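You operate a simulated robot arm through the tools that you are given. There is no shell and no other tool. Be economical: measure what you need, move in short steps, check, and stop when the job is done.

Carry out the task below with a simulated robot arm. There is one attempt and no reset: what you move stays moved.

JOB
Take the mop rake on the top of the short bench and put it away on the top of the finishing bench. Fetch the red hand pad and set it in the white crate. Take the blue foam sleeve and put it on the shelf of the short bench. Take the M cover plate from the top of the finishing bench and put it on the lower shelf of the finishing bench. Take the red brush on the top of the finishing bench and put it away on the top of the steel bench. Put one of the white foam sleeves from the shelf of the tool stand on the step of the tub stand. Lift the yellow bin lid open. Any order will do. Set down upright: red hand pad, white foam sleeve.

The check looks at the end state, three seconds after you hand in, the way a careful person would. Anything else that was tipped, shoved, dropped, spilled or broken makes it a failure. A push-on lid holds only when it is set on centred and level and pressed home; a screw cap is set on level and turned clockwise until tight.

ROBOT AND FRAMES
A 7-joint arm with a fingered hand on a trunk, on a base that drives. Base frame: it is fixed to the floor where the robot stands at the start and does not move with it; the origin is under the middle of the robot, x ahead of it, y to its left, z up; the surface under the hand at the start is at about z = 88. Readings come in cm, degrees, newtons and seconds.
With the tool pointing down near the work surface it reaches from about 32 to 70 cm from the robot's upright axis, wherever it stands. Its first joint turns from -69.0 to 172.0 degrees. Places, roughly: blue foam sleeve (6x7x6 cm) [100, 120, 90]; cover plate [75, 200, 100]; lower shelf of the finishing bench [80, 170, 30]; mop rake (4x3x13 cm) [50, -20, 90]; red brush (6x3x7 cm) [50, 200, 90]; red hand pad [75, 100, 100]; shelf of the short bench [70, -40, 30]; step of the tub stand [410, -410, 40]; top of the finishing bench [80, 170, 90]; top of the steel bench [-400, -610, 90]; white crate (33x20x9 cm) [320, 250, 90]; white foam sleeve (6x6x3 cm) [40, -600, 50]; white foam sleeve (7x8x9 cm) [10, -600, 50]; yellow bin lid [280, 90, 100]. Payload 3.4 kg.
The tool frame sits at the grasp point between the pads (the TCP): z along the fingers, y along the line on which they close. The tips reach 2.5 cm beyond it. Largest opening 8.8 cm; the body of the gripper starts 2.9 cm behind the TCP. The gripper is a hand of 4 fingers: y runs from the thumb to the fingers, the wrist lies at [-1.3, -9.7, -16.2] in the tool frame.
Orientation is told as [roll, pitch, yaw] about the base's x, y, z axes, in that order, counted from this pose: with the fingers straight down and the wrist toward the robot, the tool's x, y and z point along [0, 1, 0], [1, 0, 0] and [0, 0, -1] of the base frame.

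CONTROLS
- The arm moves only by the tool arm_command. Its arguments are lists of equal length, an entry for each row: "offset": the shift along the tool's x, y, z in cm, a list of three; "turn": the turn, a rotation vector about the tool's x, y, z in degrees, a list of three. In form: {"offset": [[dx, dy, dz], ...], "turn": [[wx, wy, wz], ...]}. A call has 1 to 12 rows; each row shifts and turns the commanded pose from where the row before left it, along the tool's axes as they then stand. Rows are played at 5 a second. More than 5 cm and 8.6 degrees between two rows, and nothing of the call is played. A pose out of reach is approached as far as the arm can. The call stops where the force on the tool passes 40 N (or 10 N more than at its start, if that is more) or the arm is blocked; 0.2 s more then pass. In this call time passes only in rows, and 0.2 s behind the last. The reply holds the time, the measured pose of the TCP, the force on the tool along the base axes, the opening and the grip force, in the units named above and with some noise, with the torque about the TCP (base axes, N m) and any sound that the robot's microphone picked up, and new pictures: "show" is both (left out), scene, wrist or none.
- Cameras (640 x 400 px; columns grow to the right, rows downward): "scene" is now at [13.27, -1.23, 131.3]; the picture's right is [-0.16, -0.99, -0.00], its down [-0.64, 0.10, -0.76] and it looks along [0.75, -0.12, -0.65] (base axes); focal length 214 px, centre (320, 200). "wrist" rides on the gripper at [6.4, -8.3, -9.8] in the tool frame; the picture's right is [-0.62, 0.37, -0.69], its down [-0.71, -0.63, 0.30] and it looks along [-0.32, 0.68, 0.65] (tool axes); focal length 265 px, centre (320, 200). There is no depth. A picture from a camera that has moved, and an enlarged one, comes with that camera's place and axes in the base frame and with its lens.
- move_column(by): slides the trunk up (or, below 0, down) by that many cm; the arm and the scene camera ride with it, the base frame stays. It gives what a move gives, with no picture.
- drive_base(legs): drives the robot by 1 to 6 legs, each [ahead, left, turn to the left] in cm, cm and degrees, along the robot's own axes; the way and the turn of a leg run together, so that a leg with both is an arc; at most 150 cm and 180 degrees a leg. The arm and the cameras ride along, it lands a little off, and it stops where it bumps. It gives what a move gives, and a new picture of the scene camera.
- finger_targets(index, middle, ring, thumb_bend, thumb_turn): sets how far each is bent, from 0 (flat) to 100 (curled in); at 30 the hand is open as for a grip, at 70 the pads meet at the TCP. One left out holds its place. A second passes; each finger stops where it meets its share of the squeeze, and holds until it gets a number again. It is the only way to open and close the hand. It gives what a move gives, with no picture; readings hold the bend of each and the force on the fingers (four entries, about 0 where the hand has none), thumb and palm. thumb_turn goes from beside the hand (0) to across from the fingers (100), as for a grip.
- head_to(pan, tilt): turns the head with the scene camera to pan (to the left, within 86 degrees either way) and tilt (down, from -29 to 69), counted from straight ahead of the robot. It gives what a move gives, and a new picture of the scene camera.
- zoom(camera, box): a new picture of the part [left, top, right, bottom] of that camera's present view, enlarged. The clock stands still meanwhile.
- sign_off(): hands the job in; it is judged then, once.

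Work in short steps. Places have to be worked out from the pictures, the camera data and where the tool is seen: move nearer, look again, correct. Check each grasp and each placing, and mend what went wrong. You have 196 turns and 260 pictures in all, those below and enlarged ones among them. Open the gripper and draw the arm clear of the work before you hand the job in, unless the task says otherwise; then end with one line.

The tools are called after "Call:" as a command line: name --argument value ..., lists and objects as JSON in quotes. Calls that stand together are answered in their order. arm_command: Moves the arm, as the interface text tells. Its arguments: {"type":"object","properties":{"offset":{"type":"array"},"turn":{"type":"array"},"show":{"type":"string","enum":["both","scene","wrist","none"]}},"required":["offset","turn"]} The other tools are called the same way: move_column (by) slides the trunk up or down; finger_targets (index, middle, ring, thumb_bend, thumb_turn) moves the fingers one by one; drive_base (legs) drives the base; head_to (pan, tilt) turns the head that bears the scene camera; zoom (camera, box) takes an enlarged picture of a part of a camera's view; sign_off () hands the job in.

At the start:

```text
clock: 0.0
ee_pos: [40.79, -36.54, 116.4]
orientation: [0.0, 0.1, 0.0]
ft_force: [0.6, -0.1, 0.6]
wrist_torque: [-0.01, -0.01, 0.02]
finger_gap: 8.77
finger_force: 0.0
shape: jaw
bend: [30.0, 30.0, 30.0, 30.0, 98.0]
finger forces: [0.0, 0.1, 0.1, 0.0, 0.1, 0.0]
trunk travel left (down, up): [-62.5, 21.5]
robot x, y, heading: [-0.05, 0.04, -0.2]
head pan, tilt: [-9.3, 40.6]
```

scene: 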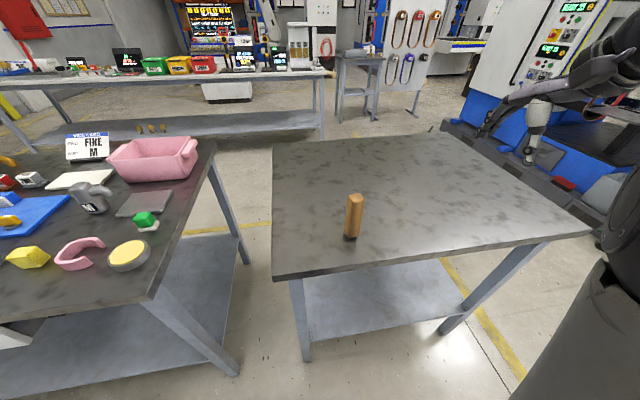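
wrist: 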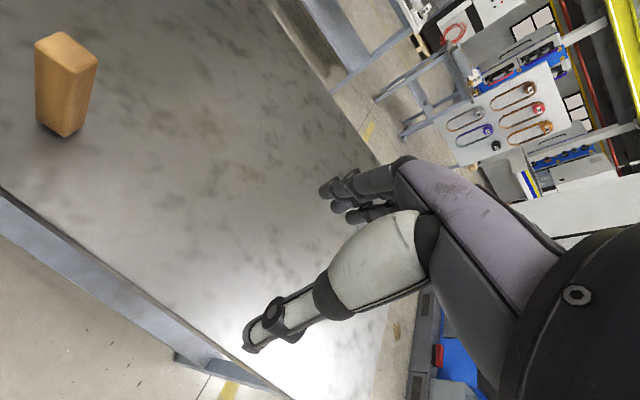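

The mop rake stands at about (47,-14.5) on the short bench. I look around first, towards the finishing bench on the left.

Call:
head_to --pan 60 --tilt 30

Call:
zoom --camera "scene" --box '[0, 0, 640, 400]'

```text
clock: 1.4
ee_pos: [40.97, -36.45, 116.42]
orientation: [0.0, 0.1, 0.1]
ft_force: [-0.5, 0.8, -0.1]
wrist_torque: [-0.02, 0.02, 0.0]
finger_gap: 8.75
finger_force: 0.2
shape: jaw
bend: [30.0, 30.0, 30.0, 30.0, 98.0]
finger forces: [0.0, 0.1, 0.0, 0.0, 0.1, 0.1]
trunk travel left (down, up): [-62.5, 21.5]
robot x, y, heading: [-0.05, -0.11, 0.2]
head pan, tilt: [60.0, 30.0]
camera scene: at [9.45, 7.96, 132.92], right [0.87, -0.5, 0.0], down [-0.25, -0.43, -0.87], along [0.43, 0.75, -0.5], focal length 214 px, centre (320, 200)
```

scene: 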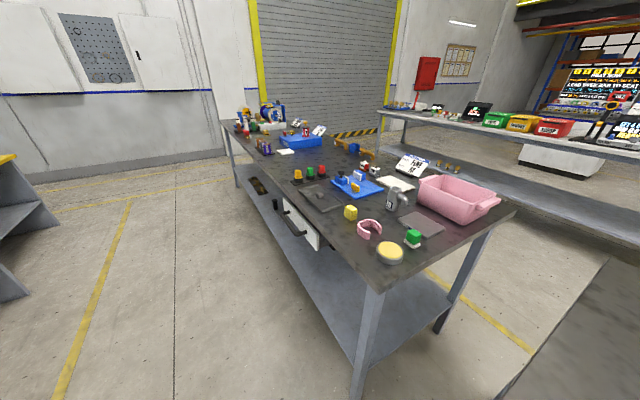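

```text
1.00 times, centred on (320, 200) of scene (not enlarged: the box is as wide or as high as the picture)
camera zoom: at [9.45, 7.96, 132.92], right [0.87, -0.5, 0.0], down [-0.25, -0.43, -0.87], along [0.43, 0.75, -0.5], focal length 214 px, centre (320, 200)
```

zoom: 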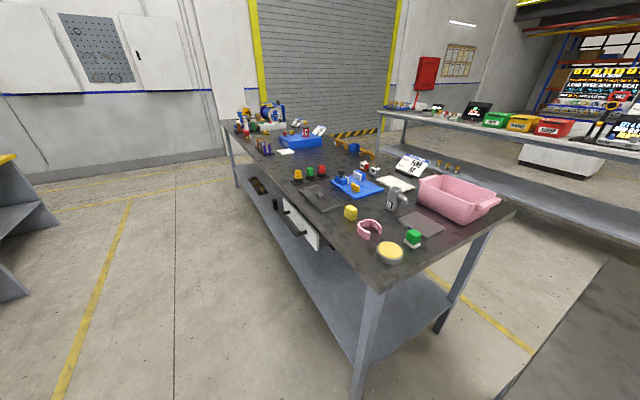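

The long cluttered bench is the finishing bench. I zoom to identify the things on it.

Call:
zoom --camera "scene" --box '[270, 150, 510, 300]'

Call:
zoom --camera "scene" --box '[210, 90, 370, 190]'

Call:
zoom --camera "scene" --box '[370, 70, 640, 200]'

```text
2.67 times, centred on (390, 225) of scene
camera zoom: at [9.45, 7.96, 132.92], right [0.87, -0.5, 0.0], down [-0.25, -0.43, -0.87], along [0.43, 0.75, -0.5], focal length 572 px, centre (133, 133)
```

zoom: 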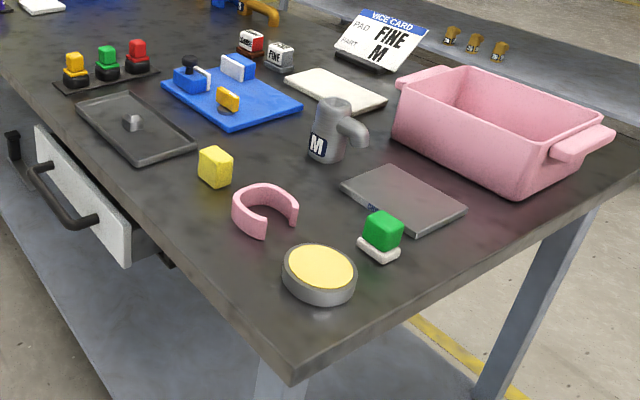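

```text
4.00 times, centred on (290, 140) of scene
camera zoom: at [9.45, 7.96, 132.92], right [0.87, -0.5, 0.0], down [-0.25, -0.43, -0.87], along [0.43, 0.75, -0.5], focal length 858 px, centre (440, 440)
```

zoom: 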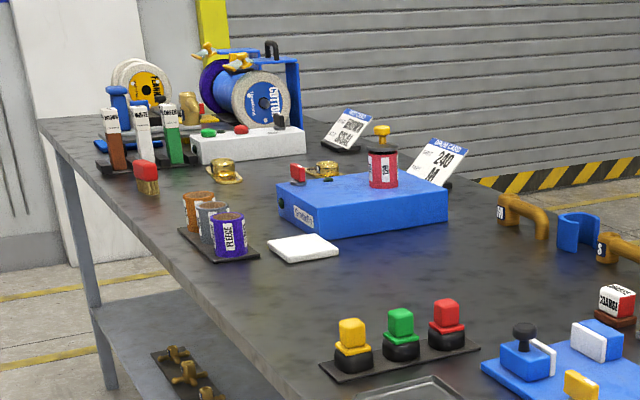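

```text
2.37 times, centred on (505, 135) of scene
camera zoom: at [9.45, 7.96, 132.92], right [0.87, -0.5, 0.0], down [-0.25, -0.43, -0.87], along [0.43, 0.75, -0.5], focal length 508 px, centre (-118, 354)
```

zoom: 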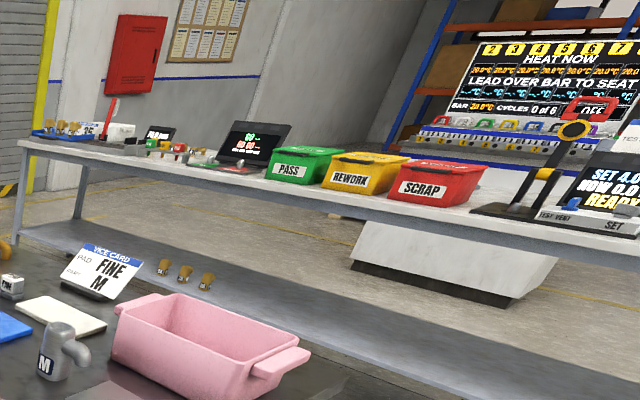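

The short bench's rake is axis-aligned near (47.5,-15.2). I move above it at the present height, and look with the wrist camera.

Call:
arm_command --offset '[[4.3, 1.4, 0], [4.3, 1.4, 0], [4.3, 1.3, 0], [4.3, 1.3, 0], [4.1, 1.2, 0]]' --turn '[[0, 0, 0], [0, 0, 0], [0, 0, 0], [0, 0, 0], [0, 0, 0]]' --show "wrist"

Call:
head_to --pan -17 --tilt 45

```text
clock: 2.6
ee_pos: [49.77, -16.58, 116.92]
orientation: [0.5, 0.1, -0.3]
ft_force: [1.0, -0.6, -0.5]
wrist_torque: [0.0, 0.0, 0.02]
finger_gap: 8.74
finger_force: 0.0
shape: jaw
bend: [30.0, 30.0, 30.0, 30.0, 98.0]
finger forces: [0.0, 0.1, 0.0, 0.1, 0.0, 0.0]
out of reach, approached as far as the arm can: row 3, 4, 5
trunk travel left (down, up): [-62.5, 21.5]
robot x, y, heading: [0.18, 0.35, 0.1]
head pan, tilt: [60.0, 30.0]
camera wrist: at [41.44, -10.21, 126.84], right [0.37, -0.63, 0.69], down [-0.63, -0.71, -0.31], along [0.68, -0.32, -0.66], focal length 265 px, centre (320, 200)
```

wrist: 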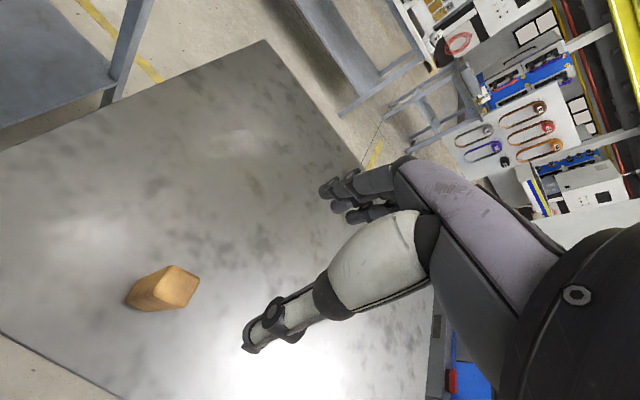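

```text
clock: 4.1
ee_pos: [49.72, -16.56, 116.94]
orientation: [0.4, 0.2, -0.2]
ft_force: [-0.1, -0.1, 0.1]
wrist_torque: [-0.02, -0.02, 0.04]
finger_gap: 8.75
finger_force: 0.0
shape: jaw
bend: [30.0, 30.0, 30.0, 30.0, 98.0]
finger forces: [0.1, 0.1, 0.1, 0.0, 0.1, 0.0]
trunk travel left (down, up): [-62.5, 21.5]
robot x, y, heading: [-0.23, 0.39, -0.2]
head pan, tilt: [-17.0, 45.0]
camera scene: at [12.2, 5.15, 132.24], right [0.57, -0.82, 0.0], down [-0.46, -0.32, -0.83], along [0.68, 0.47, -0.56], focal length 214 px, centre (320, 200)
```

scene: 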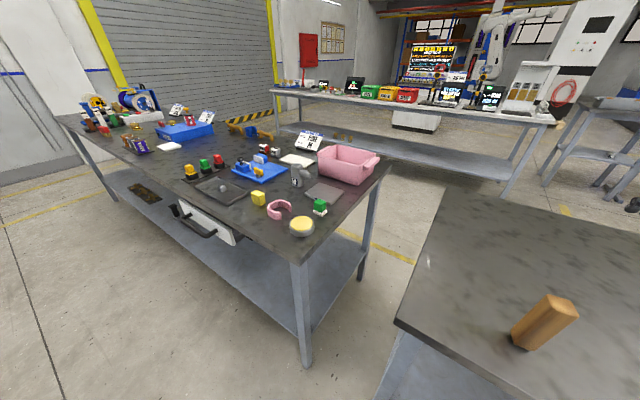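

The arm lies a little off, at (49.7,-16.6), because of its reach at this height; the rake is at about (47.9,-15.2). I go down a little and read again.

Call:
arm_command --offset '[[0, 0, 3], [0, 0, 3]]' --turn '[[0, 0, 0], [0, 0, 0]]' --show "both"

```text
clock: 4.7
ee_pos: [50.58, -17.18, 110.92]
orientation: [0.5, 0.1, -0.2]
ft_force: [-0.9, -0.2, -0.6]
wrist_torque: [0.0, 0.03, -0.01]
finger_gap: 8.75
finger_force: 0.1
shape: jaw
bend: [30.0, 30.0, 30.0, 30.0, 98.0]
finger forces: [0.1, 0.1, 0.0, 0.0, 0.0, 0.0]
out of reach, approached as far as the arm can: row 1, 2
trunk travel left (down, up): [-62.5, 21.5]
robot x, y, heading: [-0.2, -0.05, 0.3]
head pan, tilt: [-17.0, 45.0]
camera scene: at [12.18, 4.78, 131.64], right [0.54, -0.84, 0.0], down [-0.52, -0.34, -0.78], along [0.66, 0.42, -0.62], focal length 214 px, centre (320, 200)
camera wrist: at [42.25, -10.77, 120.93], right [0.37, -0.63, 0.69], down [-0.63, -0.71, -0.31], along [0.68, -0.32, -0.66], focal length 265 px, centre (320, 200)
```

scene: 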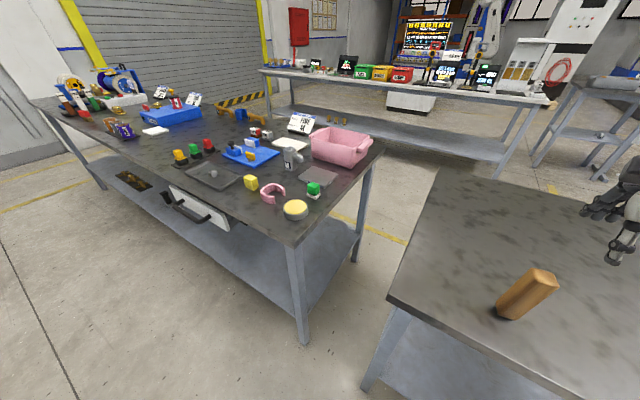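
wrist: 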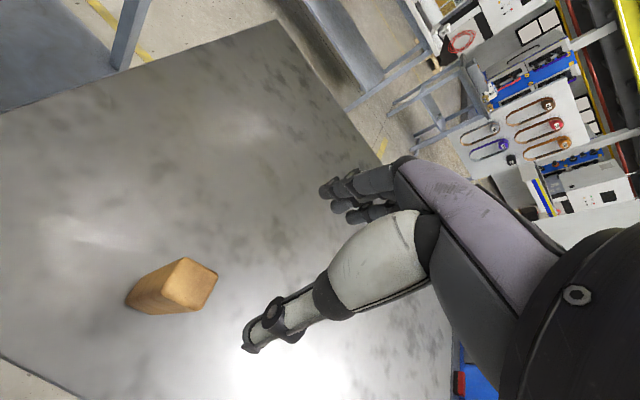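

The arm cannot come this close in; backing the base 7 cm gives it room.

Call:
drive_base --legs '[[-7, 0, 0]]'

Call:
arm_command --offset '[[0, 1, 0], [0, 1, 0]]' --turn '[[0, 0, 0], [0, 0, 0]]' --show "none"

```text
clock: 5.7
ee_pos: [43.4, -16.97, 111.02]
orientation: [0.5, 0.1, -0.1]
ft_force: [-0.5, -0.3, -0.2]
wrist_torque: [0.0, -0.01, -0.04]
finger_gap: 8.76
finger_force: 0.1
shape: jaw
bend: [30.0, 30.0, 30.0, 30.0, 98.0]
finger forces: [0.0, 0.0, 0.1, 0.0, 0.1, 0.0]
trunk travel left (down, up): [-62.5, 21.5]
robot x, y, heading: [-7.08, 0.12, -0.2]
head pan, tilt: [-17.0, 45.0]
camera scene: at [5.12, 4.75, 131.67], right [0.54, -0.84, 0.0], down [-0.52, -0.33, -0.79], along [0.66, 0.42, -0.62], focal length 214 px, centre (320, 200)
```

scene: 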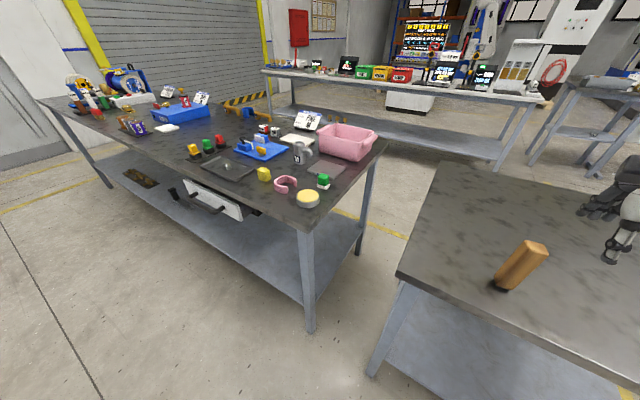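

```text
clock: 6.3
ee_pos: [45.65, -17.09, 111.38]
orientation: [0.5, -0.2, 0.1]
ft_force: [0.3, 0.2, -0.8]
wrist_torque: [-0.03, -0.02, -0.03]
finger_gap: 8.77
finger_force: 0.0
shape: jaw
bend: [30.0, 30.0, 30.0, 30.0, 98.0]
finger forces: [0.0, 0.1, 0.1, 0.1, 0.0, 0.0]
trunk travel left (down, up): [-62.5, 21.5]
robot x, y, heading: [-6.84, 0.28, -0.1]
head pan, tilt: [-17.0, 45.0]
```

Now within reach. I align over the rake and descend to z≈99.5.

Call:
arm_command --offset '[[1.9, 2.2, 0], [0, 0, 3], [0, 0, 3]]' --turn '[[0, 0, 0], [0, 0, 0], [0, 0, 0]]' --show "wrist"

Call:
head_to --pan -15 --tilt 45

```text
clock: 7.1
ee_pos: [47.82, -15.11, 104.97]
orientation: [0.7, 0.2, -0.2]
ft_force: [0.8, -1.1, 0.6]
wrist_torque: [-0.01, -0.01, 0.01]
finger_gap: 8.79
finger_force: 0.1
shape: jaw
bend: [30.0, 30.0, 30.0, 30.0, 98.0]
finger forces: [0.0, 0.1, 0.0, 0.0, 0.0, 0.1]
trunk travel left (down, up): [-62.5, 21.5]
robot x, y, heading: [-6.99, -0.27, -0.3]
head pan, tilt: [-17.0, 45.0]
camera wrist: at [39.52, -8.86, 114.88], right [0.37, -0.63, 0.68], down [-0.63, -0.71, -0.31], along [0.68, -0.32, -0.66], focal length 265 px, centre (320, 200)
```

wrist: 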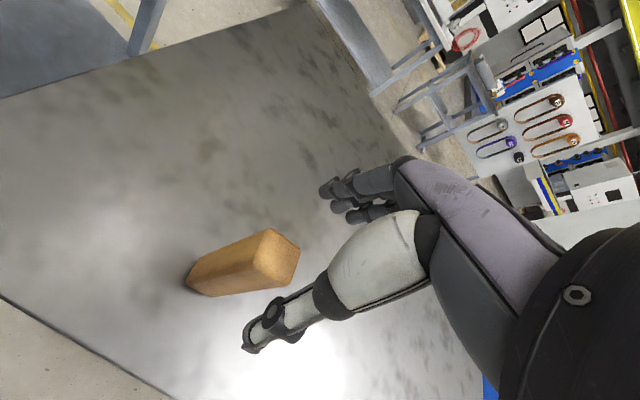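

```text
clock: 7.7
ee_pos: [47.71, -15.12, 105.08]
orientation: [0.6, 0.2, -0.2]
ft_force: [-0.4, -0.4, -0.7]
wrist_torque: [0.04, 0.02, 0.01]
finger_gap: 8.77
finger_force: 0.0
shape: jaw
bend: [30.0, 30.0, 30.0, 30.0, 98.0]
finger forces: [0.0, 0.0, 0.1, 0.1, 0.2, 0.1]
trunk travel left (down, up): [-62.5, 21.5]
robot x, y, heading: [-6.86, -0.11, -0.1]
head pan, tilt: [-15.0, 45.0]
camera scene: at [5.82, -1.97, 130.66], right [-0.26, -0.97, 0.0], down [-0.68, 0.18, -0.71], along [0.68, -0.18, -0.71], focal length 214 px, centre (320, 200)
```

scene: 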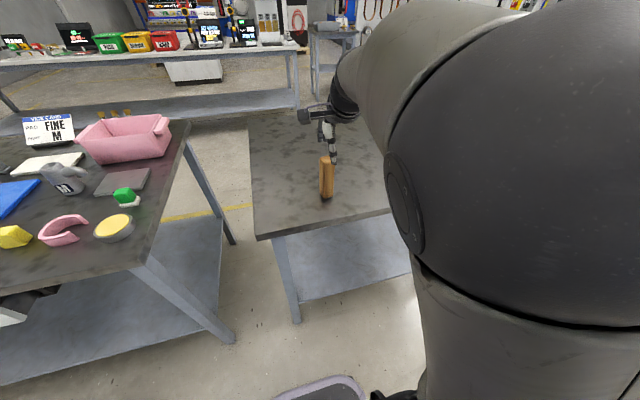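

Aligned; I descend to z≈99.5 and close the hand on the rake.

Call:
arm_command --offset '[[0.2, 0, 2.8], [0, 0, 2.8]]' --turn '[[0, 0, 0], [0, 0, 0]]' --show "both"

```text
clock: 8.3
ee_pos: [47.74, -14.86, 99.44]
orientation: [0.5, 0.2, 0.0]
ft_force: [0.6, 0.1, 0.4]
wrist_torque: [0.01, -0.01, 0.01]
finger_gap: 8.77
finger_force: 0.1
shape: jaw
bend: [30.0, 30.0, 30.0, 30.0, 98.0]
finger forces: [0.0, 0.1, 0.1, 0.0, 0.0, 0.0]
trunk travel left (down, up): [-62.5, 21.5]
robot x, y, heading: [-7.36, -0.46, 0.0]
head pan, tilt: [-15.0, 45.0]
camera scene: at [5.86, -2.0, 130.66], right [-0.26, -0.97, 0.0], down [-0.68, 0.18, -0.71], along [0.68, -0.18, -0.71], focal length 214 px, centre (320, 200)
camera wrist: at [39.42, -8.63, 109.36], right [0.37, -0.63, 0.69], down [-0.63, -0.71, -0.31], along [0.68, -0.32, -0.66], focal length 265 px, centre (320, 200)
```

scene: 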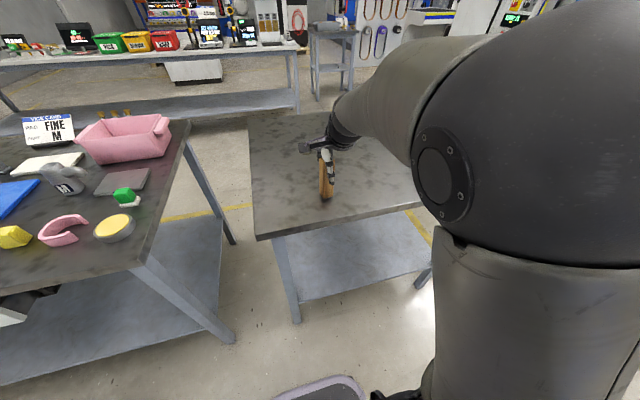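
wrist: 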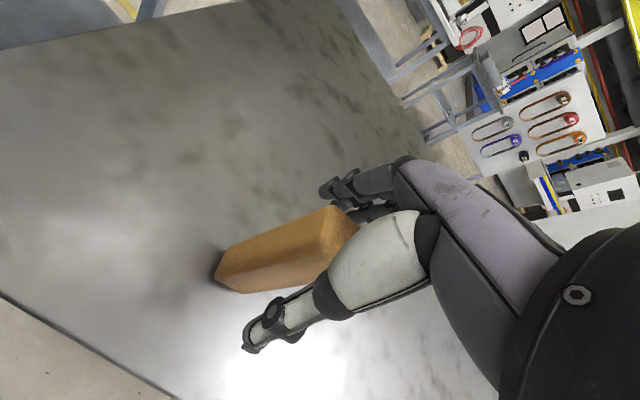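

The rake stands between thumb and fingers. Closing.

Call:
finger_targets --index 70 --middle 70 --ring 70 --thumb_bend 70

Call:
arm_command --offset '[[0, 0, -2], [0, 0, -3], [0, 0, -3]]' --turn '[[0, 0, 0], [0, 0, 0], [0, 0, 0]]' --show "both"

```text
clock: 9.3
ee_pos: [47.75, -14.8, 99.5]
orientation: [0.5, 0.2, -0.1]
ft_force: [0.2, -0.1, 0.1]
wrist_torque: [0.0, -0.02, 0.02]
finger_gap: 2.3
finger_force: 10.9
shape: fingers
bend: [61.0, 63.0, 68.0, 58.0, 95.0]
finger forces: [5.0, 4.8, 1.3, 0.1, 10.7, 0.0]
trunk travel left (down, up): [-62.5, 21.5]
robot x, y, heading: [-7.42, -0.0, -0.2]
head pan, tilt: [-15.0, 45.0]
```

```text
clock: 10.1
ee_pos: [47.78, -14.83, 107.56]
orientation: [0.5, 0.2, -0.1]
ft_force: [0.1, -0.7, -0.3]
wrist_torque: [0.05, 0.0, 0.0]
finger_gap: 2.25
finger_force: 11.3
shape: fingers
bend: [61.0, 63.0, 68.0, 58.0, 95.0]
finger forces: [5.1, 4.9, 1.3, 0.0, 10.6, 0.1]
trunk travel left (down, up): [-62.5, 21.5]
robot x, y, heading: [-6.99, -0.08, 0.1]
head pan, tilt: [-15.0, 45.0]
camera scene: at [5.81, -1.98, 130.66], right [-0.26, -0.97, 0.0], down [-0.68, 0.18, -0.71], along [0.68, -0.18, -0.71], focal length 214 px, centre (320, 200)
camera wrist: at [39.46, -8.65, 117.4], right [0.37, -0.63, 0.69], down [-0.63, -0.71, -0.31], along [0.68, -0.32, -0.66], focal length 265 px, centre (320, 200)
```

scene: 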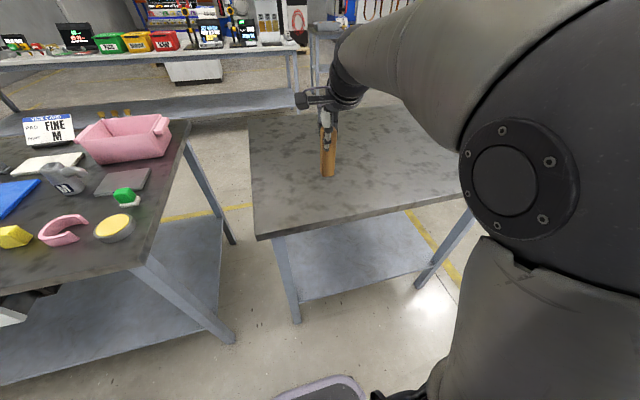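
wrist: 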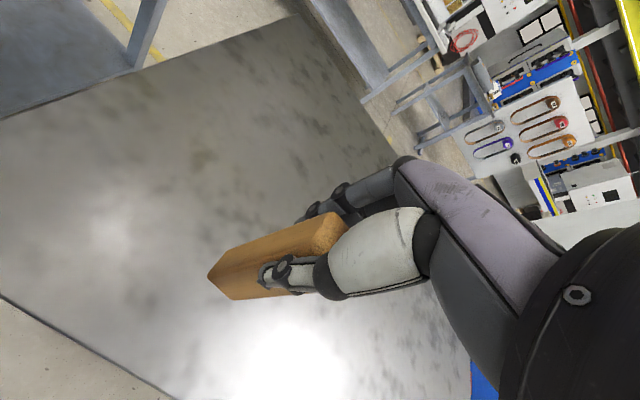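

Rake lifted and held. The finishing bench spans about x 36–108, y 31–270; a clear spot is near (50,119). I raise the trunk so the rake clears everything and drive left along the bench.

Call:
move_column --by 15

Call:
drive_base --legs '[[0, 70, 0]]'

Call:
head_to --pan 45 --tilt 45

```text
clock: 11.9
ee_pos: [47.78, -14.92, 122.38]
orientation: [0.6, 0.3, 0.0]
ft_force: [0.0, 0.0, -0.2]
wrist_torque: [-0.02, 0.0, -0.01]
finger_gap: 2.27
finger_force: 10.4
shape: fingers
bend: [61.0, 63.0, 68.0, 58.0, 95.0]
finger forces: [5.1, 4.9, 1.3, 0.1, 10.5, 0.1]
trunk travel left (down, up): [-77.5, 6.5]
robot x, y, heading: [-6.72, -0.05, -0.1]
head pan, tilt: [-15.0, 45.0]
```

```text
clock: 15.7
ee_pos: [47.86, 55.13, 122.48]
orientation: [0.5, 0.2, -0.1]
ft_force: [1.2, -0.1, -0.6]
wrist_torque: [-0.01, 0.02, -0.01]
finger_gap: 2.29
finger_force: 11.0
shape: fingers
bend: [61.0, 63.0, 68.0, 58.0, 95.0]
finger forces: [5.0, 4.8, 1.2, 0.1, 10.6, 0.1]
trunk travel left (down, up): [-77.5, 6.5]
robot x, y, heading: [-6.98, 70.1, -0.3]
head pan, tilt: [-15.0, 45.0]
camera scene: at [5.86, 68.19, 145.66], right [-0.26, -0.97, 0.0], down [-0.68, 0.18, -0.71], along [0.68, -0.18, -0.71], focal length 214 px, centre (320, 200)
```

scene: 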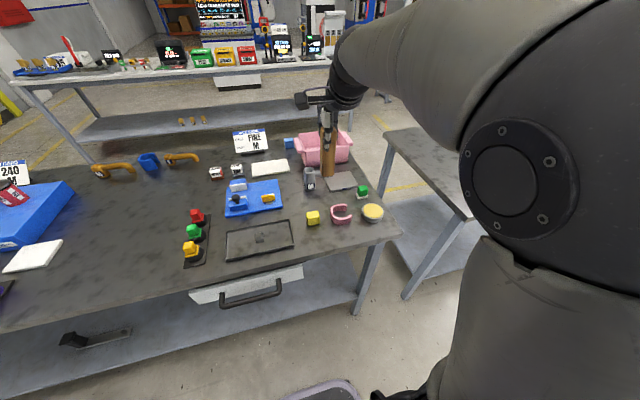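

```text
clock: 17.0
ee_pos: [47.89, 55.2, 122.17]
orientation: [0.5, 0.6, -0.2]
ft_force: [0.2, -0.7, -1.5]
wrist_torque: [0.01, 0.0, 0.0]
finger_gap: 2.29
finger_force: 11.1
shape: fingers
bend: [61.0, 63.0, 68.0, 58.0, 95.0]
finger forces: [5.1, 5.0, 1.3, 0.1, 10.6, 0.1]
trunk travel left (down, up): [-77.5, 6.5]
robot x, y, heading: [-6.84, 70.2, -0.1]
head pan, tilt: [45.0, 45.0]
camera scene: at [5.97, 71.88, 145.63], right [0.2, -0.98, 0.0], down [-0.7, -0.14, -0.7], along [0.69, 0.14, -0.71], focal length 214 px, centre (320, 200)
```

scene: 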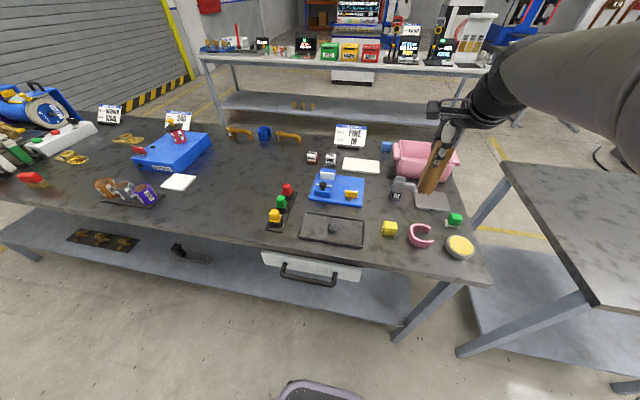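

A good overview. I enlarge the important parts to tell the items apart.

Call:
zoom --camera "scene" --box '[220, 110, 420, 235]'

Call:
zoom --camera "scene" --box '[0, 80, 210, 211]'

Call:
zoom --camera "scene" --box '[0, 200, 320, 400]'

Call:
zoom --camera "scene" --box '[190, 20, 450, 120]'

```text
3.20 times, centred on (320, 172) of scene
camera zoom: at [5.97, 71.88, 145.63], right [0.2, -0.98, 0.0], down [-0.7, -0.14, -0.7], along [0.69, 0.14, -0.71], focal length 686 px, centre (320, 288)
```

zoom: 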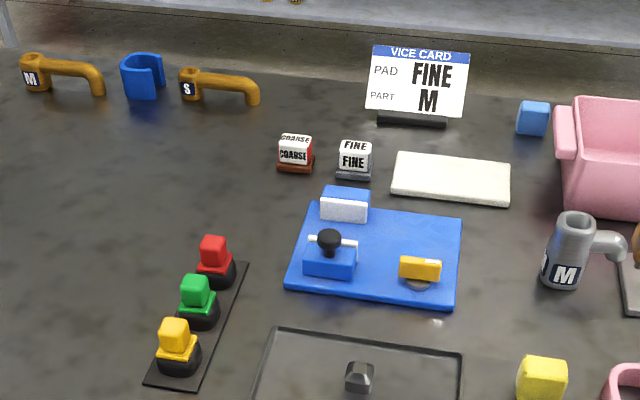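

```text
3.05 times, centred on (105, 146) of scene
camera zoom: at [5.97, 71.88, 145.63], right [0.2, -0.98, 0.0], down [-0.7, -0.14, -0.7], along [0.69, 0.14, -0.71], focal length 654 px, centre (975, 366)
```

zoom: 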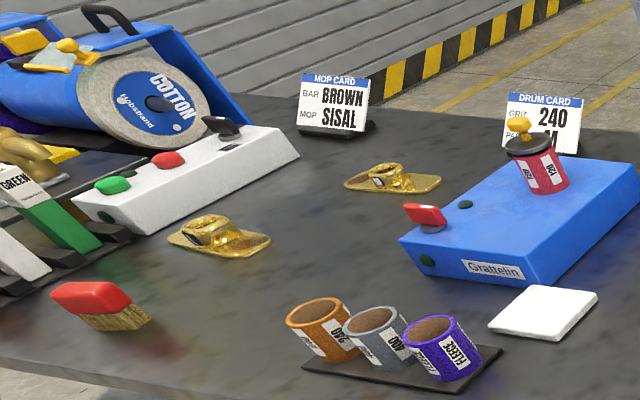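

```text
2.00 times, centred on (160, 300) of scene
camera zoom: at [5.97, 71.88, 145.63], right [0.2, -0.98, 0.0], down [-0.7, -0.14, -0.7], along [0.69, 0.14, -0.71], focal length 429 px, centre (640, 0)
```

zoom: 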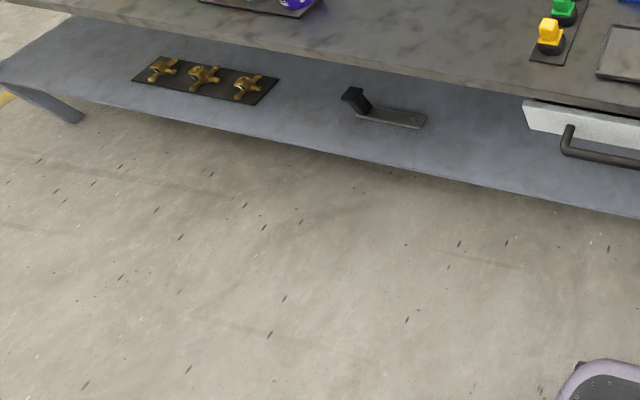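

```text
2.46 times, centred on (320, 70) of scene
camera zoom: at [5.97, 71.88, 145.63], right [0.2, -0.98, 0.0], down [-0.7, -0.14, -0.7], along [0.69, 0.14, -0.71], focal length 528 px, centre (320, 520)
```

zoom: 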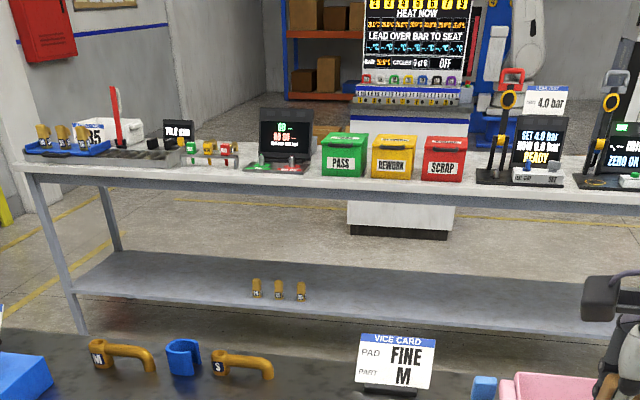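

The spot (50,118) is free. I drive on left so the tool comes above it.

Call:
drive_base --legs '[[0, 63, 0]]'

Call:
arm_command --offset '[[0, 1, 0]]' --turn '[[0, 0, 0]]' --show "scene"

```text
clock: 20.6
ee_pos: [48.01, 118.16, 121.97]
orientation: [0.4, 0.7, -0.4]
ft_force: [0.1, -0.4, -1.3]
wrist_torque: [0.0, 0.03, 0.03]
finger_gap: 2.27
finger_force: 10.9
shape: fingers
bend: [61.0, 63.0, 68.0, 58.0, 95.0]
finger forces: [5.1, 4.9, 1.2, 0.1, 10.6, 0.0]
trunk travel left (down, up): [-77.5, 6.5]
robot x, y, heading: [-6.75, 133.42, -0.3]
head pan, tilt: [45.0, 45.0]
camera scene: at [6.11, 135.16, 145.6], right [0.21, -0.98, 0.0], down [-0.7, -0.15, -0.7], along [0.69, 0.15, -0.71], focal length 214 px, centre (320, 200)
```

scene: 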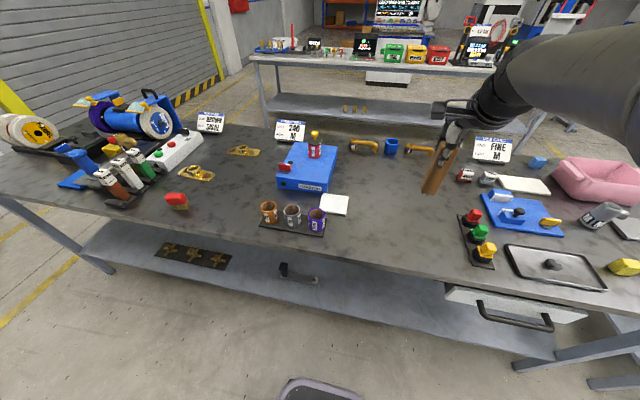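

```text
clock: 21.0
ee_pos: [48.95, 118.0, 121.97]
orientation: [0.7, 0.5, -0.4]
ft_force: [0.1, -0.1, -0.8]
wrist_torque: [-0.02, 0.02, 0.0]
finger_gap: 2.3
finger_force: 11.3
shape: fingers
bend: [61.0, 64.0, 69.0, 58.0, 95.0]
finger forces: [5.1, 4.9, 1.2, 0.1, 10.6, 0.1]
trunk travel left (down, up): [-77.5, 6.5]
robot x, y, heading: [-6.67, 133.34, -0.1]
head pan, tilt: [45.0, 45.0]
camera scene: at [4.15, 138.97, 145.65], right [0.68, -0.73, 0.0], down [-0.52, -0.48, -0.71], along [0.52, 0.48, -0.71], focal length 214 px, centre (320, 200)
```

scene: 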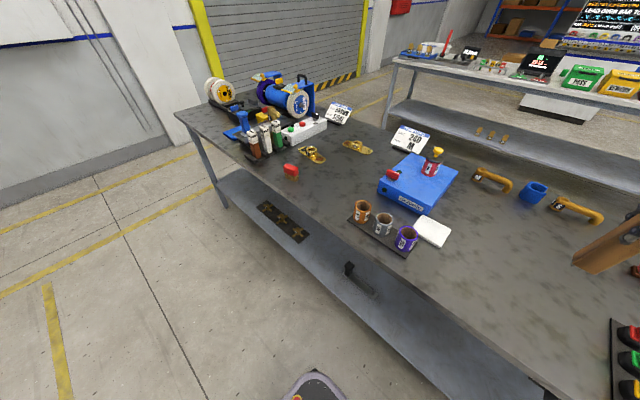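

Spot below is clear. I lower the trunk and then arm gently; meanwhile I enlarge the two brass plates.

Call:
zoom --camera "scene" --box '[270, 120, 390, 195]'

Call:
move_column --by -15

Call:
arm_command --offset '[[0, 0, 3], [0, 0, 2], [0, 0, 1.5], [0, 0, 0.7], [0, 0, 0.3]]' --turn '[[0, 0, 0], [0, 0, 0], [0, 0, 0], [0, 0, 0], [0, 0, 0]]' --show "wrist"

```text
5.33 times, centred on (330, 158) of scene
camera zoom: at [4.15, 138.97, 145.65], right [0.68, -0.73, 0.0], down [-0.52, -0.48, -0.71], along [0.52, 0.48, -0.71], focal length 1144 px, centre (267, 427)
```

zoom: 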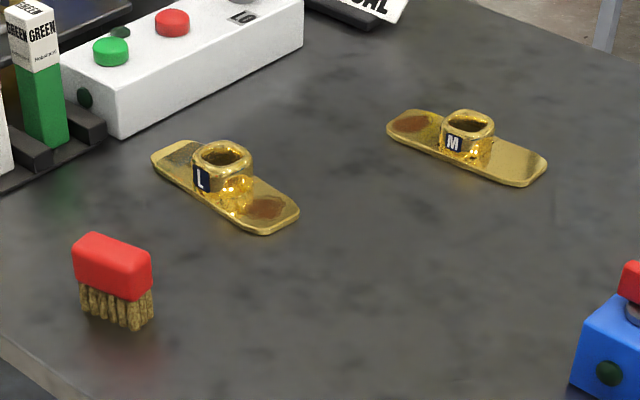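

```text
clock: 22.7
ee_pos: [48.84, 118.14, 106.96]
orientation: [0.5, 0.7, -0.4]
ft_force: [-1.1, 0.4, -1.3]
wrist_torque: [-0.01, 0.03, -0.02]
finger_gap: 2.28
finger_force: 10.5
shape: fingers
bend: [61.0, 64.0, 69.0, 58.0, 95.0]
finger forces: [5.1, 5.0, 1.3, 0.0, 10.6, 0.0]
trunk travel left (down, up): [-62.5, 21.5]
robot x, y, heading: [-6.75, 133.49, -0.5]
head pan, tilt: [45.0, 45.0]
```

```text
clock: 23.9
ee_pos: [48.99, 118.29, 99.46]
orientation: [0.5, 0.7, -0.4]
ft_force: [-0.2, 0.5, -1.0]
wrist_torque: [-0.01, 0.02, -0.02]
finger_gap: 2.3
finger_force: 10.3
shape: fingers
bend: [61.0, 64.0, 69.0, 58.0, 95.0]
finger forces: [5.1, 4.8, 1.3, 0.0, 10.4, 0.0]
trunk travel left (down, up): [-62.5, 21.5]
robot x, y, heading: [-6.77, 133.61, -0.1]
head pan, tilt: [45.0, 45.0]
camera wrist: at [40.7, 124.54, 109.45], right [0.37, -0.63, 0.68], down [-0.64, -0.71, -0.3], along [0.67, -0.32, -0.67], focal length 265 px, centre (320, 200)
```

wrist: 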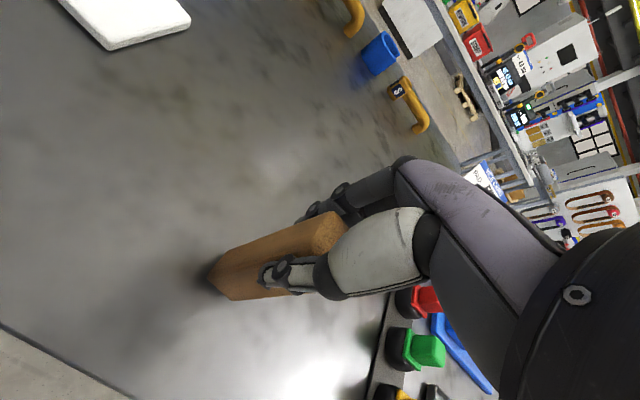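

The M cover plate is the one near (84,187). The rake is not yet loaded on the bench; I creep down until contact.

Call:
arm_command --offset '[[0, 0, 0.15], [0, 0, 0.15], [0, 0, 0.15]]' --turn '[[0, 0, 0], [0, 0, 0], [0, 0, 0]]' --show "none"

```text
clock: 24.7
ee_pos: [48.79, 118.28, 99.28]
orientation: [0.5, 0.4, -0.4]
ft_force: [0.5, -0.8, 11.6]
wrist_torque: [-0.02, 0.02, 0.01]
finger_gap: 2.28
finger_force: 11.9
shape: fingers
bend: [61.0, 64.0, 69.0, 59.0, 95.0]
finger forces: [5.9, 5.8, 1.6, 0.0, 11.1, 0.0]
trunk travel left (down, up): [-62.5, 21.5]
robot x, y, heading: [-6.65, 133.2, -0.6]
head pan, tilt: [45.0, 45.0]
```

In contact (11 N). I open the hand and rise.

Call:
finger_targets --index 30 --middle 30 --ring 30 --thumb_bend 30

Call:
arm_command --offset '[[0, 0, -2], [0, 0, -3], [0, 0, -3], [0, 0, -3]]' --turn '[[0, 0, 0], [0, 0, 0], [0, 0, 0], [0, 0, 0]]' --show "wrist"

Call:
head_to --pan 0 --tilt 40

```text
clock: 25.7
ee_pos: [48.88, 118.19, 98.92]
orientation: [0.5, 0.6, -0.4]
ft_force: [0.1, -1.0, -0.2]
wrist_torque: [0.02, -0.03, -0.01]
finger_gap: 8.45
finger_force: 0.0
shape: fingers
bend: [30.0, 30.0, 30.0, 30.0, 97.0]
finger forces: [0.1, 0.0, 0.0, 0.0, 0.0, 0.0]
trunk travel left (down, up): [-62.5, 21.5]
robot x, y, heading: [-7.0, 133.06, -0.5]
head pan, tilt: [45.0, 45.0]
```

```text
clock: 26.7
ee_pos: [49.02, 118.15, 110.25]
orientation: [0.5, 0.8, -0.4]
ft_force: [-0.1, -0.6, 0.9]
wrist_torque: [0.01, 0.01, 0.03]
finger_gap: 8.46
finger_force: 0.0
shape: fingers
bend: [30.0, 30.0, 30.0, 30.0, 97.0]
finger forces: [0.0, 0.0, 0.0, 0.0, 0.0, 0.1]
trunk travel left (down, up): [-62.5, 21.5]
robot x, y, heading: [-6.67, 133.7, -0.3]
head pan, tilt: [45.0, 45.0]
camera wrist: at [40.81, 124.45, 120.1], right [0.37, -0.63, 0.68], down [-0.64, -0.71, -0.3], along [0.67, -0.32, -0.66], focal length 265 px, centre (320, 200)
```

wrist: 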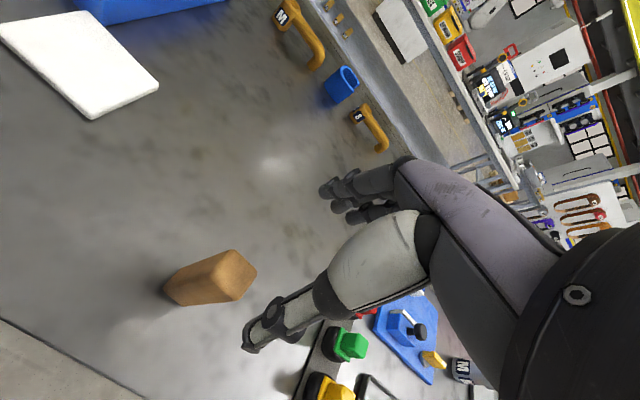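

```text
clock: 27.9
ee_pos: [49.0, 118.21, 109.95]
orientation: [0.5, 0.7, -0.4]
ft_force: [-0.4, 0.2, 0.1]
wrist_torque: [0.01, 0.02, -0.01]
finger_gap: 8.44
finger_force: 0.1
shape: fingers
bend: [30.0, 30.0, 30.0, 30.0, 97.0]
finger forces: [0.0, 0.0, 0.0, 0.0, 0.0, 0.0]
trunk travel left (down, up): [-62.5, 21.5]
robot x, y, heading: [-6.39, 133.35, -0.5]
head pan, tilt: [0.0, 40.0]
camera scene: at [6.67, 133.43, 131.38], right [0.0, -1.0, 0.0], down [-0.64, 0.0, -0.77], along [0.77, 0.0, -0.64], focal length 214 px, centre (320, 200)
```

scene: 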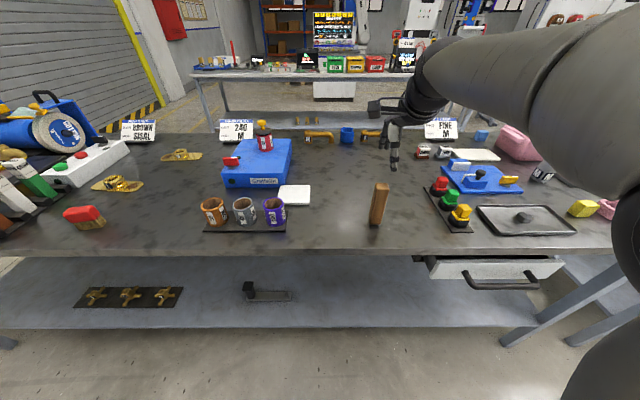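

The rake stands well. Next the red brush at about (47,195): I drive left 77 cm with the hand raised a little.

Call:
move_column --by 6

Call:
drive_base --legs '[[0, 76, 0]]'

Call:
arm_command --offset '[[0, 0, 0.5]]' --turn '[[0, 0, 0]]' --show "wrist"

```text
clock: 28.9
ee_pos: [48.95, 118.15, 116.03]
orientation: [0.6, 0.7, -0.4]
ft_force: [0.4, 0.0, -0.6]
wrist_torque: [0.0, -0.02, -0.03]
finger_gap: 8.46
finger_force: 0.0
shape: fingers
bend: [30.0, 30.0, 30.0, 30.0, 97.0]
finger forces: [0.0, 0.1, 0.0, 0.1, 0.1, 0.1]
trunk travel left (down, up): [-68.5, 15.5]
robot x, y, heading: [-6.81, 133.5, -0.4]
head pan, tilt: [0.0, 40.0]
```

```text
clock: 33.0
ee_pos: [49.39, 194.02, 116.05]
orientation: [0.6, 0.7, -0.4]
ft_force: [-0.3, 0.8, 0.3]
wrist_torque: [0.03, 0.0, -0.02]
finger_gap: 8.45
finger_force: 0.1
shape: fingers
bend: [30.0, 30.0, 30.0, 30.0, 97.0]
finger forces: [0.0, 0.0, 0.0, 0.0, 0.0, 0.0]
trunk travel left (down, up): [-68.5, 15.5]
robot x, y, heading: [-6.32, 209.07, -0.3]
head pan, tilt: [0.0, 40.0]
camera scene: at [7.08, 209.27, 137.39], right [-0.01, -1.0, 0.0], down [-0.64, 0.0, -0.77], along [0.77, 0.0, -0.64], focal length 214 px, centre (320, 200)
```

scene: 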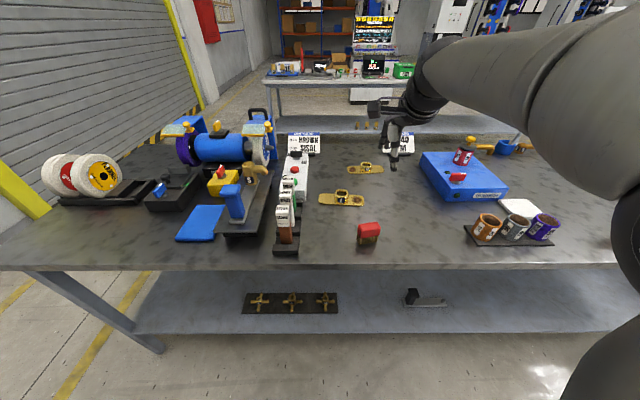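

```text
clock: 33.4
ee_pos: [49.4, 194.0, 115.52]
orientation: [0.4, 0.7, -0.4]
ft_force: [0.4, -1.0, -0.1]
wrist_torque: [-0.03, 0.02, 0.0]
finger_gap: 8.44
finger_force: 0.0
shape: fingers
bend: [30.0, 30.0, 30.0, 30.0, 97.0]
finger forces: [0.0, 0.1, 0.0, 0.0, 0.0, 0.0]
trunk travel left (down, up): [-68.5, 15.5]
robot x, y, heading: [-6.31, 208.83, -0.2]
head pan, tilt: [0.0, 40.0]
camera wrist: at [41.28, 200.27, 125.56], right [0.37, -0.63, 0.68], down [-0.64, -0.71, -0.3], along [0.67, -0.32, -0.67], focal length 265 px, centre (320, 200)
```

wrist: 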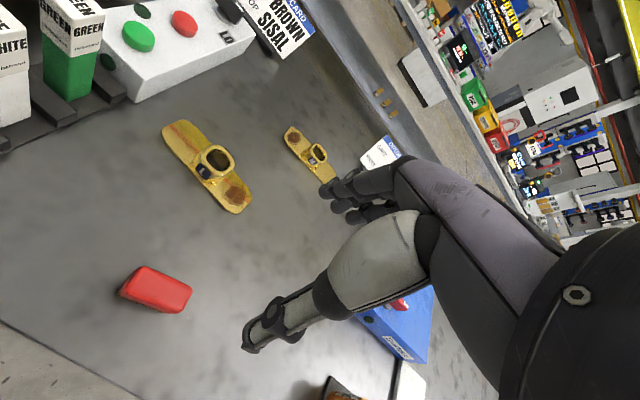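

The brush top is centred at about (47.3,195.6), its long side along y with about 12° yaw. I align above it and go down part of the way.

Call:
arm_command --offset '[[0.8, -1, 0], [0.8, -1.1, 0], [0, 0, 3], [0, 0, 3]]' --turn '[[0, 0, -6], [0, 0, -6], [0, 0, 0], [0, 0, 0]]' --show "none"

Call:
arm_command --offset '[[0, 0, 3], [0, 0, 3]]' --turn '[[0, 0, 0], [0, 0, 0]]' --show "both"

```text
clock: 34.4
ee_pos: [47.11, 195.67, 109.56]
orientation: [0.7, 0.6, 11.8]
ft_force: [0.2, -0.4, -0.2]
wrist_torque: [0.05, -0.03, 0.02]
finger_gap: 8.44
finger_force: 0.1
shape: fingers
bend: [30.0, 30.0, 30.0, 30.0, 97.0]
finger forces: [0.0, 0.1, 0.0, 0.0, 0.1, 0.0]
trunk travel left (down, up): [-68.5, 15.5]
robot x, y, heading: [-6.4, 208.99, -0.3]
head pan, tilt: [0.0, 40.0]
```

```text
clock: 35.0
ee_pos: [47.09, 195.62, 103.39]
orientation: [0.6, 0.6, 11.6]
ft_force: [0.3, 0.3, -0.2]
wrist_torque: [0.02, -0.03, -0.02]
finger_gap: 8.44
finger_force: 0.1
shape: fingers
bend: [30.0, 30.0, 30.0, 30.0, 97.0]
finger forces: [0.0, 0.1, 0.1, 0.0, 0.0, 0.1]
trunk travel left (down, up): [-68.5, 15.5]
robot x, y, heading: [-6.65, 209.09, -0.5]
head pan, tilt: [0.0, 40.0]
camera scene: at [7.12, 209.23, 137.38], right [-0.01, -1.0, 0.0], down [-0.64, 0.0, -0.77], along [0.77, 0.0, -0.64], focal length 214 px, centre (320, 200)
camera wrist: at [37.74, 200.02, 113.44], right [0.49, -0.54, 0.68], down [-0.48, -0.82, -0.31], along [0.73, -0.17, -0.66], focal length 265 px, centre (320, 200)
```

scene: 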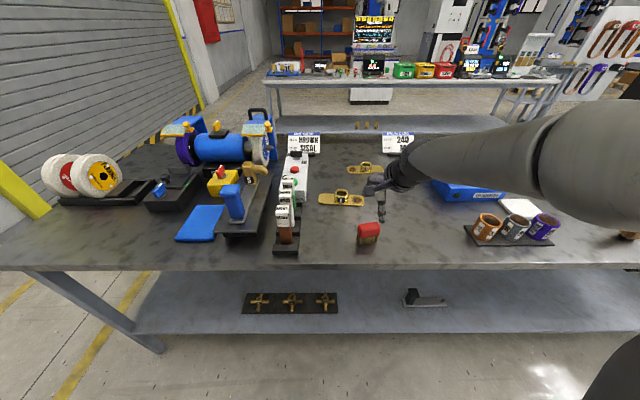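
wrist: 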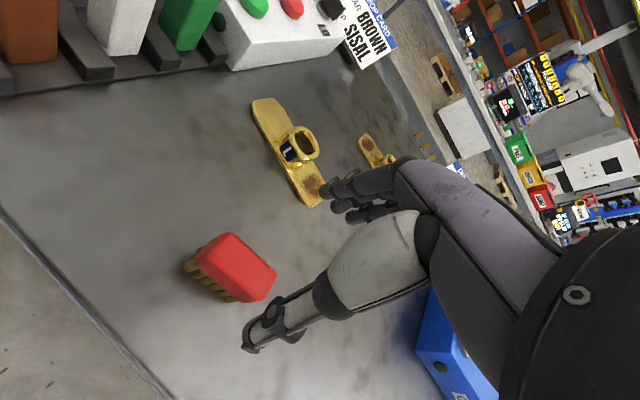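

Aligned. Descend to about 93.2 and close.

Call:
arm_command --offset '[[0.2, 0, 3.4], [0, 0, 3.4], [0, 0, 3.3]]' --turn '[[0, 0, 0], [0, 0, 0], [0, 0, 0]]' --show "wrist"

Call:
finger_targets --index 70 --middle 70 --ring 70 --thumb_bend 70

Call:
arm_command --offset '[[0, 0, -2], [0, 0, -3], [0, 0, -3]]' --turn '[[0, 0, 0], [0, 0, 0], [0, 0, 0]]' --show "wrist"

```text
clock: 35.8
ee_pos: [46.99, 195.78, 93.36]
orientation: [0.7, 0.7, 11.6]
ft_force: [-0.8, -0.3, 0.0]
wrist_torque: [-0.03, 0.02, 0.01]
finger_gap: 8.46
finger_force: 0.1
shape: fingers
bend: [30.0, 30.0, 30.0, 30.0, 97.0]
finger forces: [0.0, 0.1, 0.0, 0.0, 0.0, 0.0]
trunk travel left (down, up): [-68.5, 15.5]
robot x, y, heading: [-6.01, 209.18, -0.1]
head pan, tilt: [0.0, 40.0]
camera wrist: at [37.66, 200.22, 103.41], right [0.49, -0.54, 0.68], down [-0.48, -0.82, -0.31], along [0.73, -0.17, -0.66], focal length 265 px, centre (320, 200)
```

wrist: 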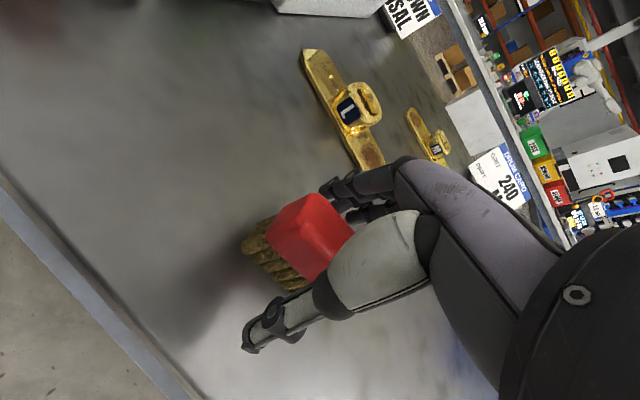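

```text
clock: 36.8
ee_pos: [46.91, 195.81, 93.57]
orientation: [0.7, 0.6, 11.6]
ft_force: [0.3, -0.1, 0.2]
wrist_torque: [0.01, 0.02, 0.04]
finger_gap: 2.32
finger_force: 11.9
shape: fingers
bend: [61.0, 65.0, 66.0, 58.0, 95.0]
finger forces: [5.5, 4.0, 2.0, 0.0, 11.3, 0.0]
trunk travel left (down, up): [-68.5, 15.5]
robot x, y, heading: [-6.43, 209.16, -0.3]
head pan, tilt: [0.0, 40.0]
```

```text
clock: 37.5
ee_pos: [46.94, 195.72, 101.56]
orientation: [0.7, 0.6, 11.6]
ft_force: [0.0, -0.3, -0.8]
wrist_torque: [0.0, 0.02, 0.02]
finger_gap: 2.32
finger_force: 10.7
shape: fingers
bend: [61.0, 65.0, 67.0, 58.0, 95.0]
finger forces: [5.4, 4.0, 2.0, 0.0, 11.4, 0.1]
trunk travel left (down, up): [-68.5, 15.5]
robot x, y, heading: [-6.31, 208.74, -0.3]
head pan, tilt: [0.0, 40.0]
camera wrist: at [37.6, 200.22, 111.52], right [0.49, -0.54, 0.68], down [-0.48, -0.82, -0.31], along [0.73, -0.17, -0.66], focal length 265 px, centre (320, 200)
```

wrist: 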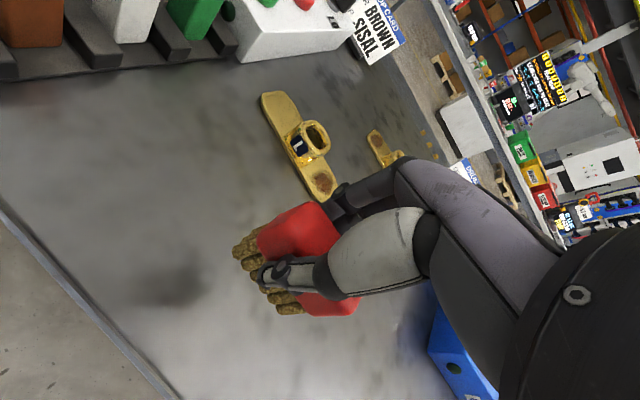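

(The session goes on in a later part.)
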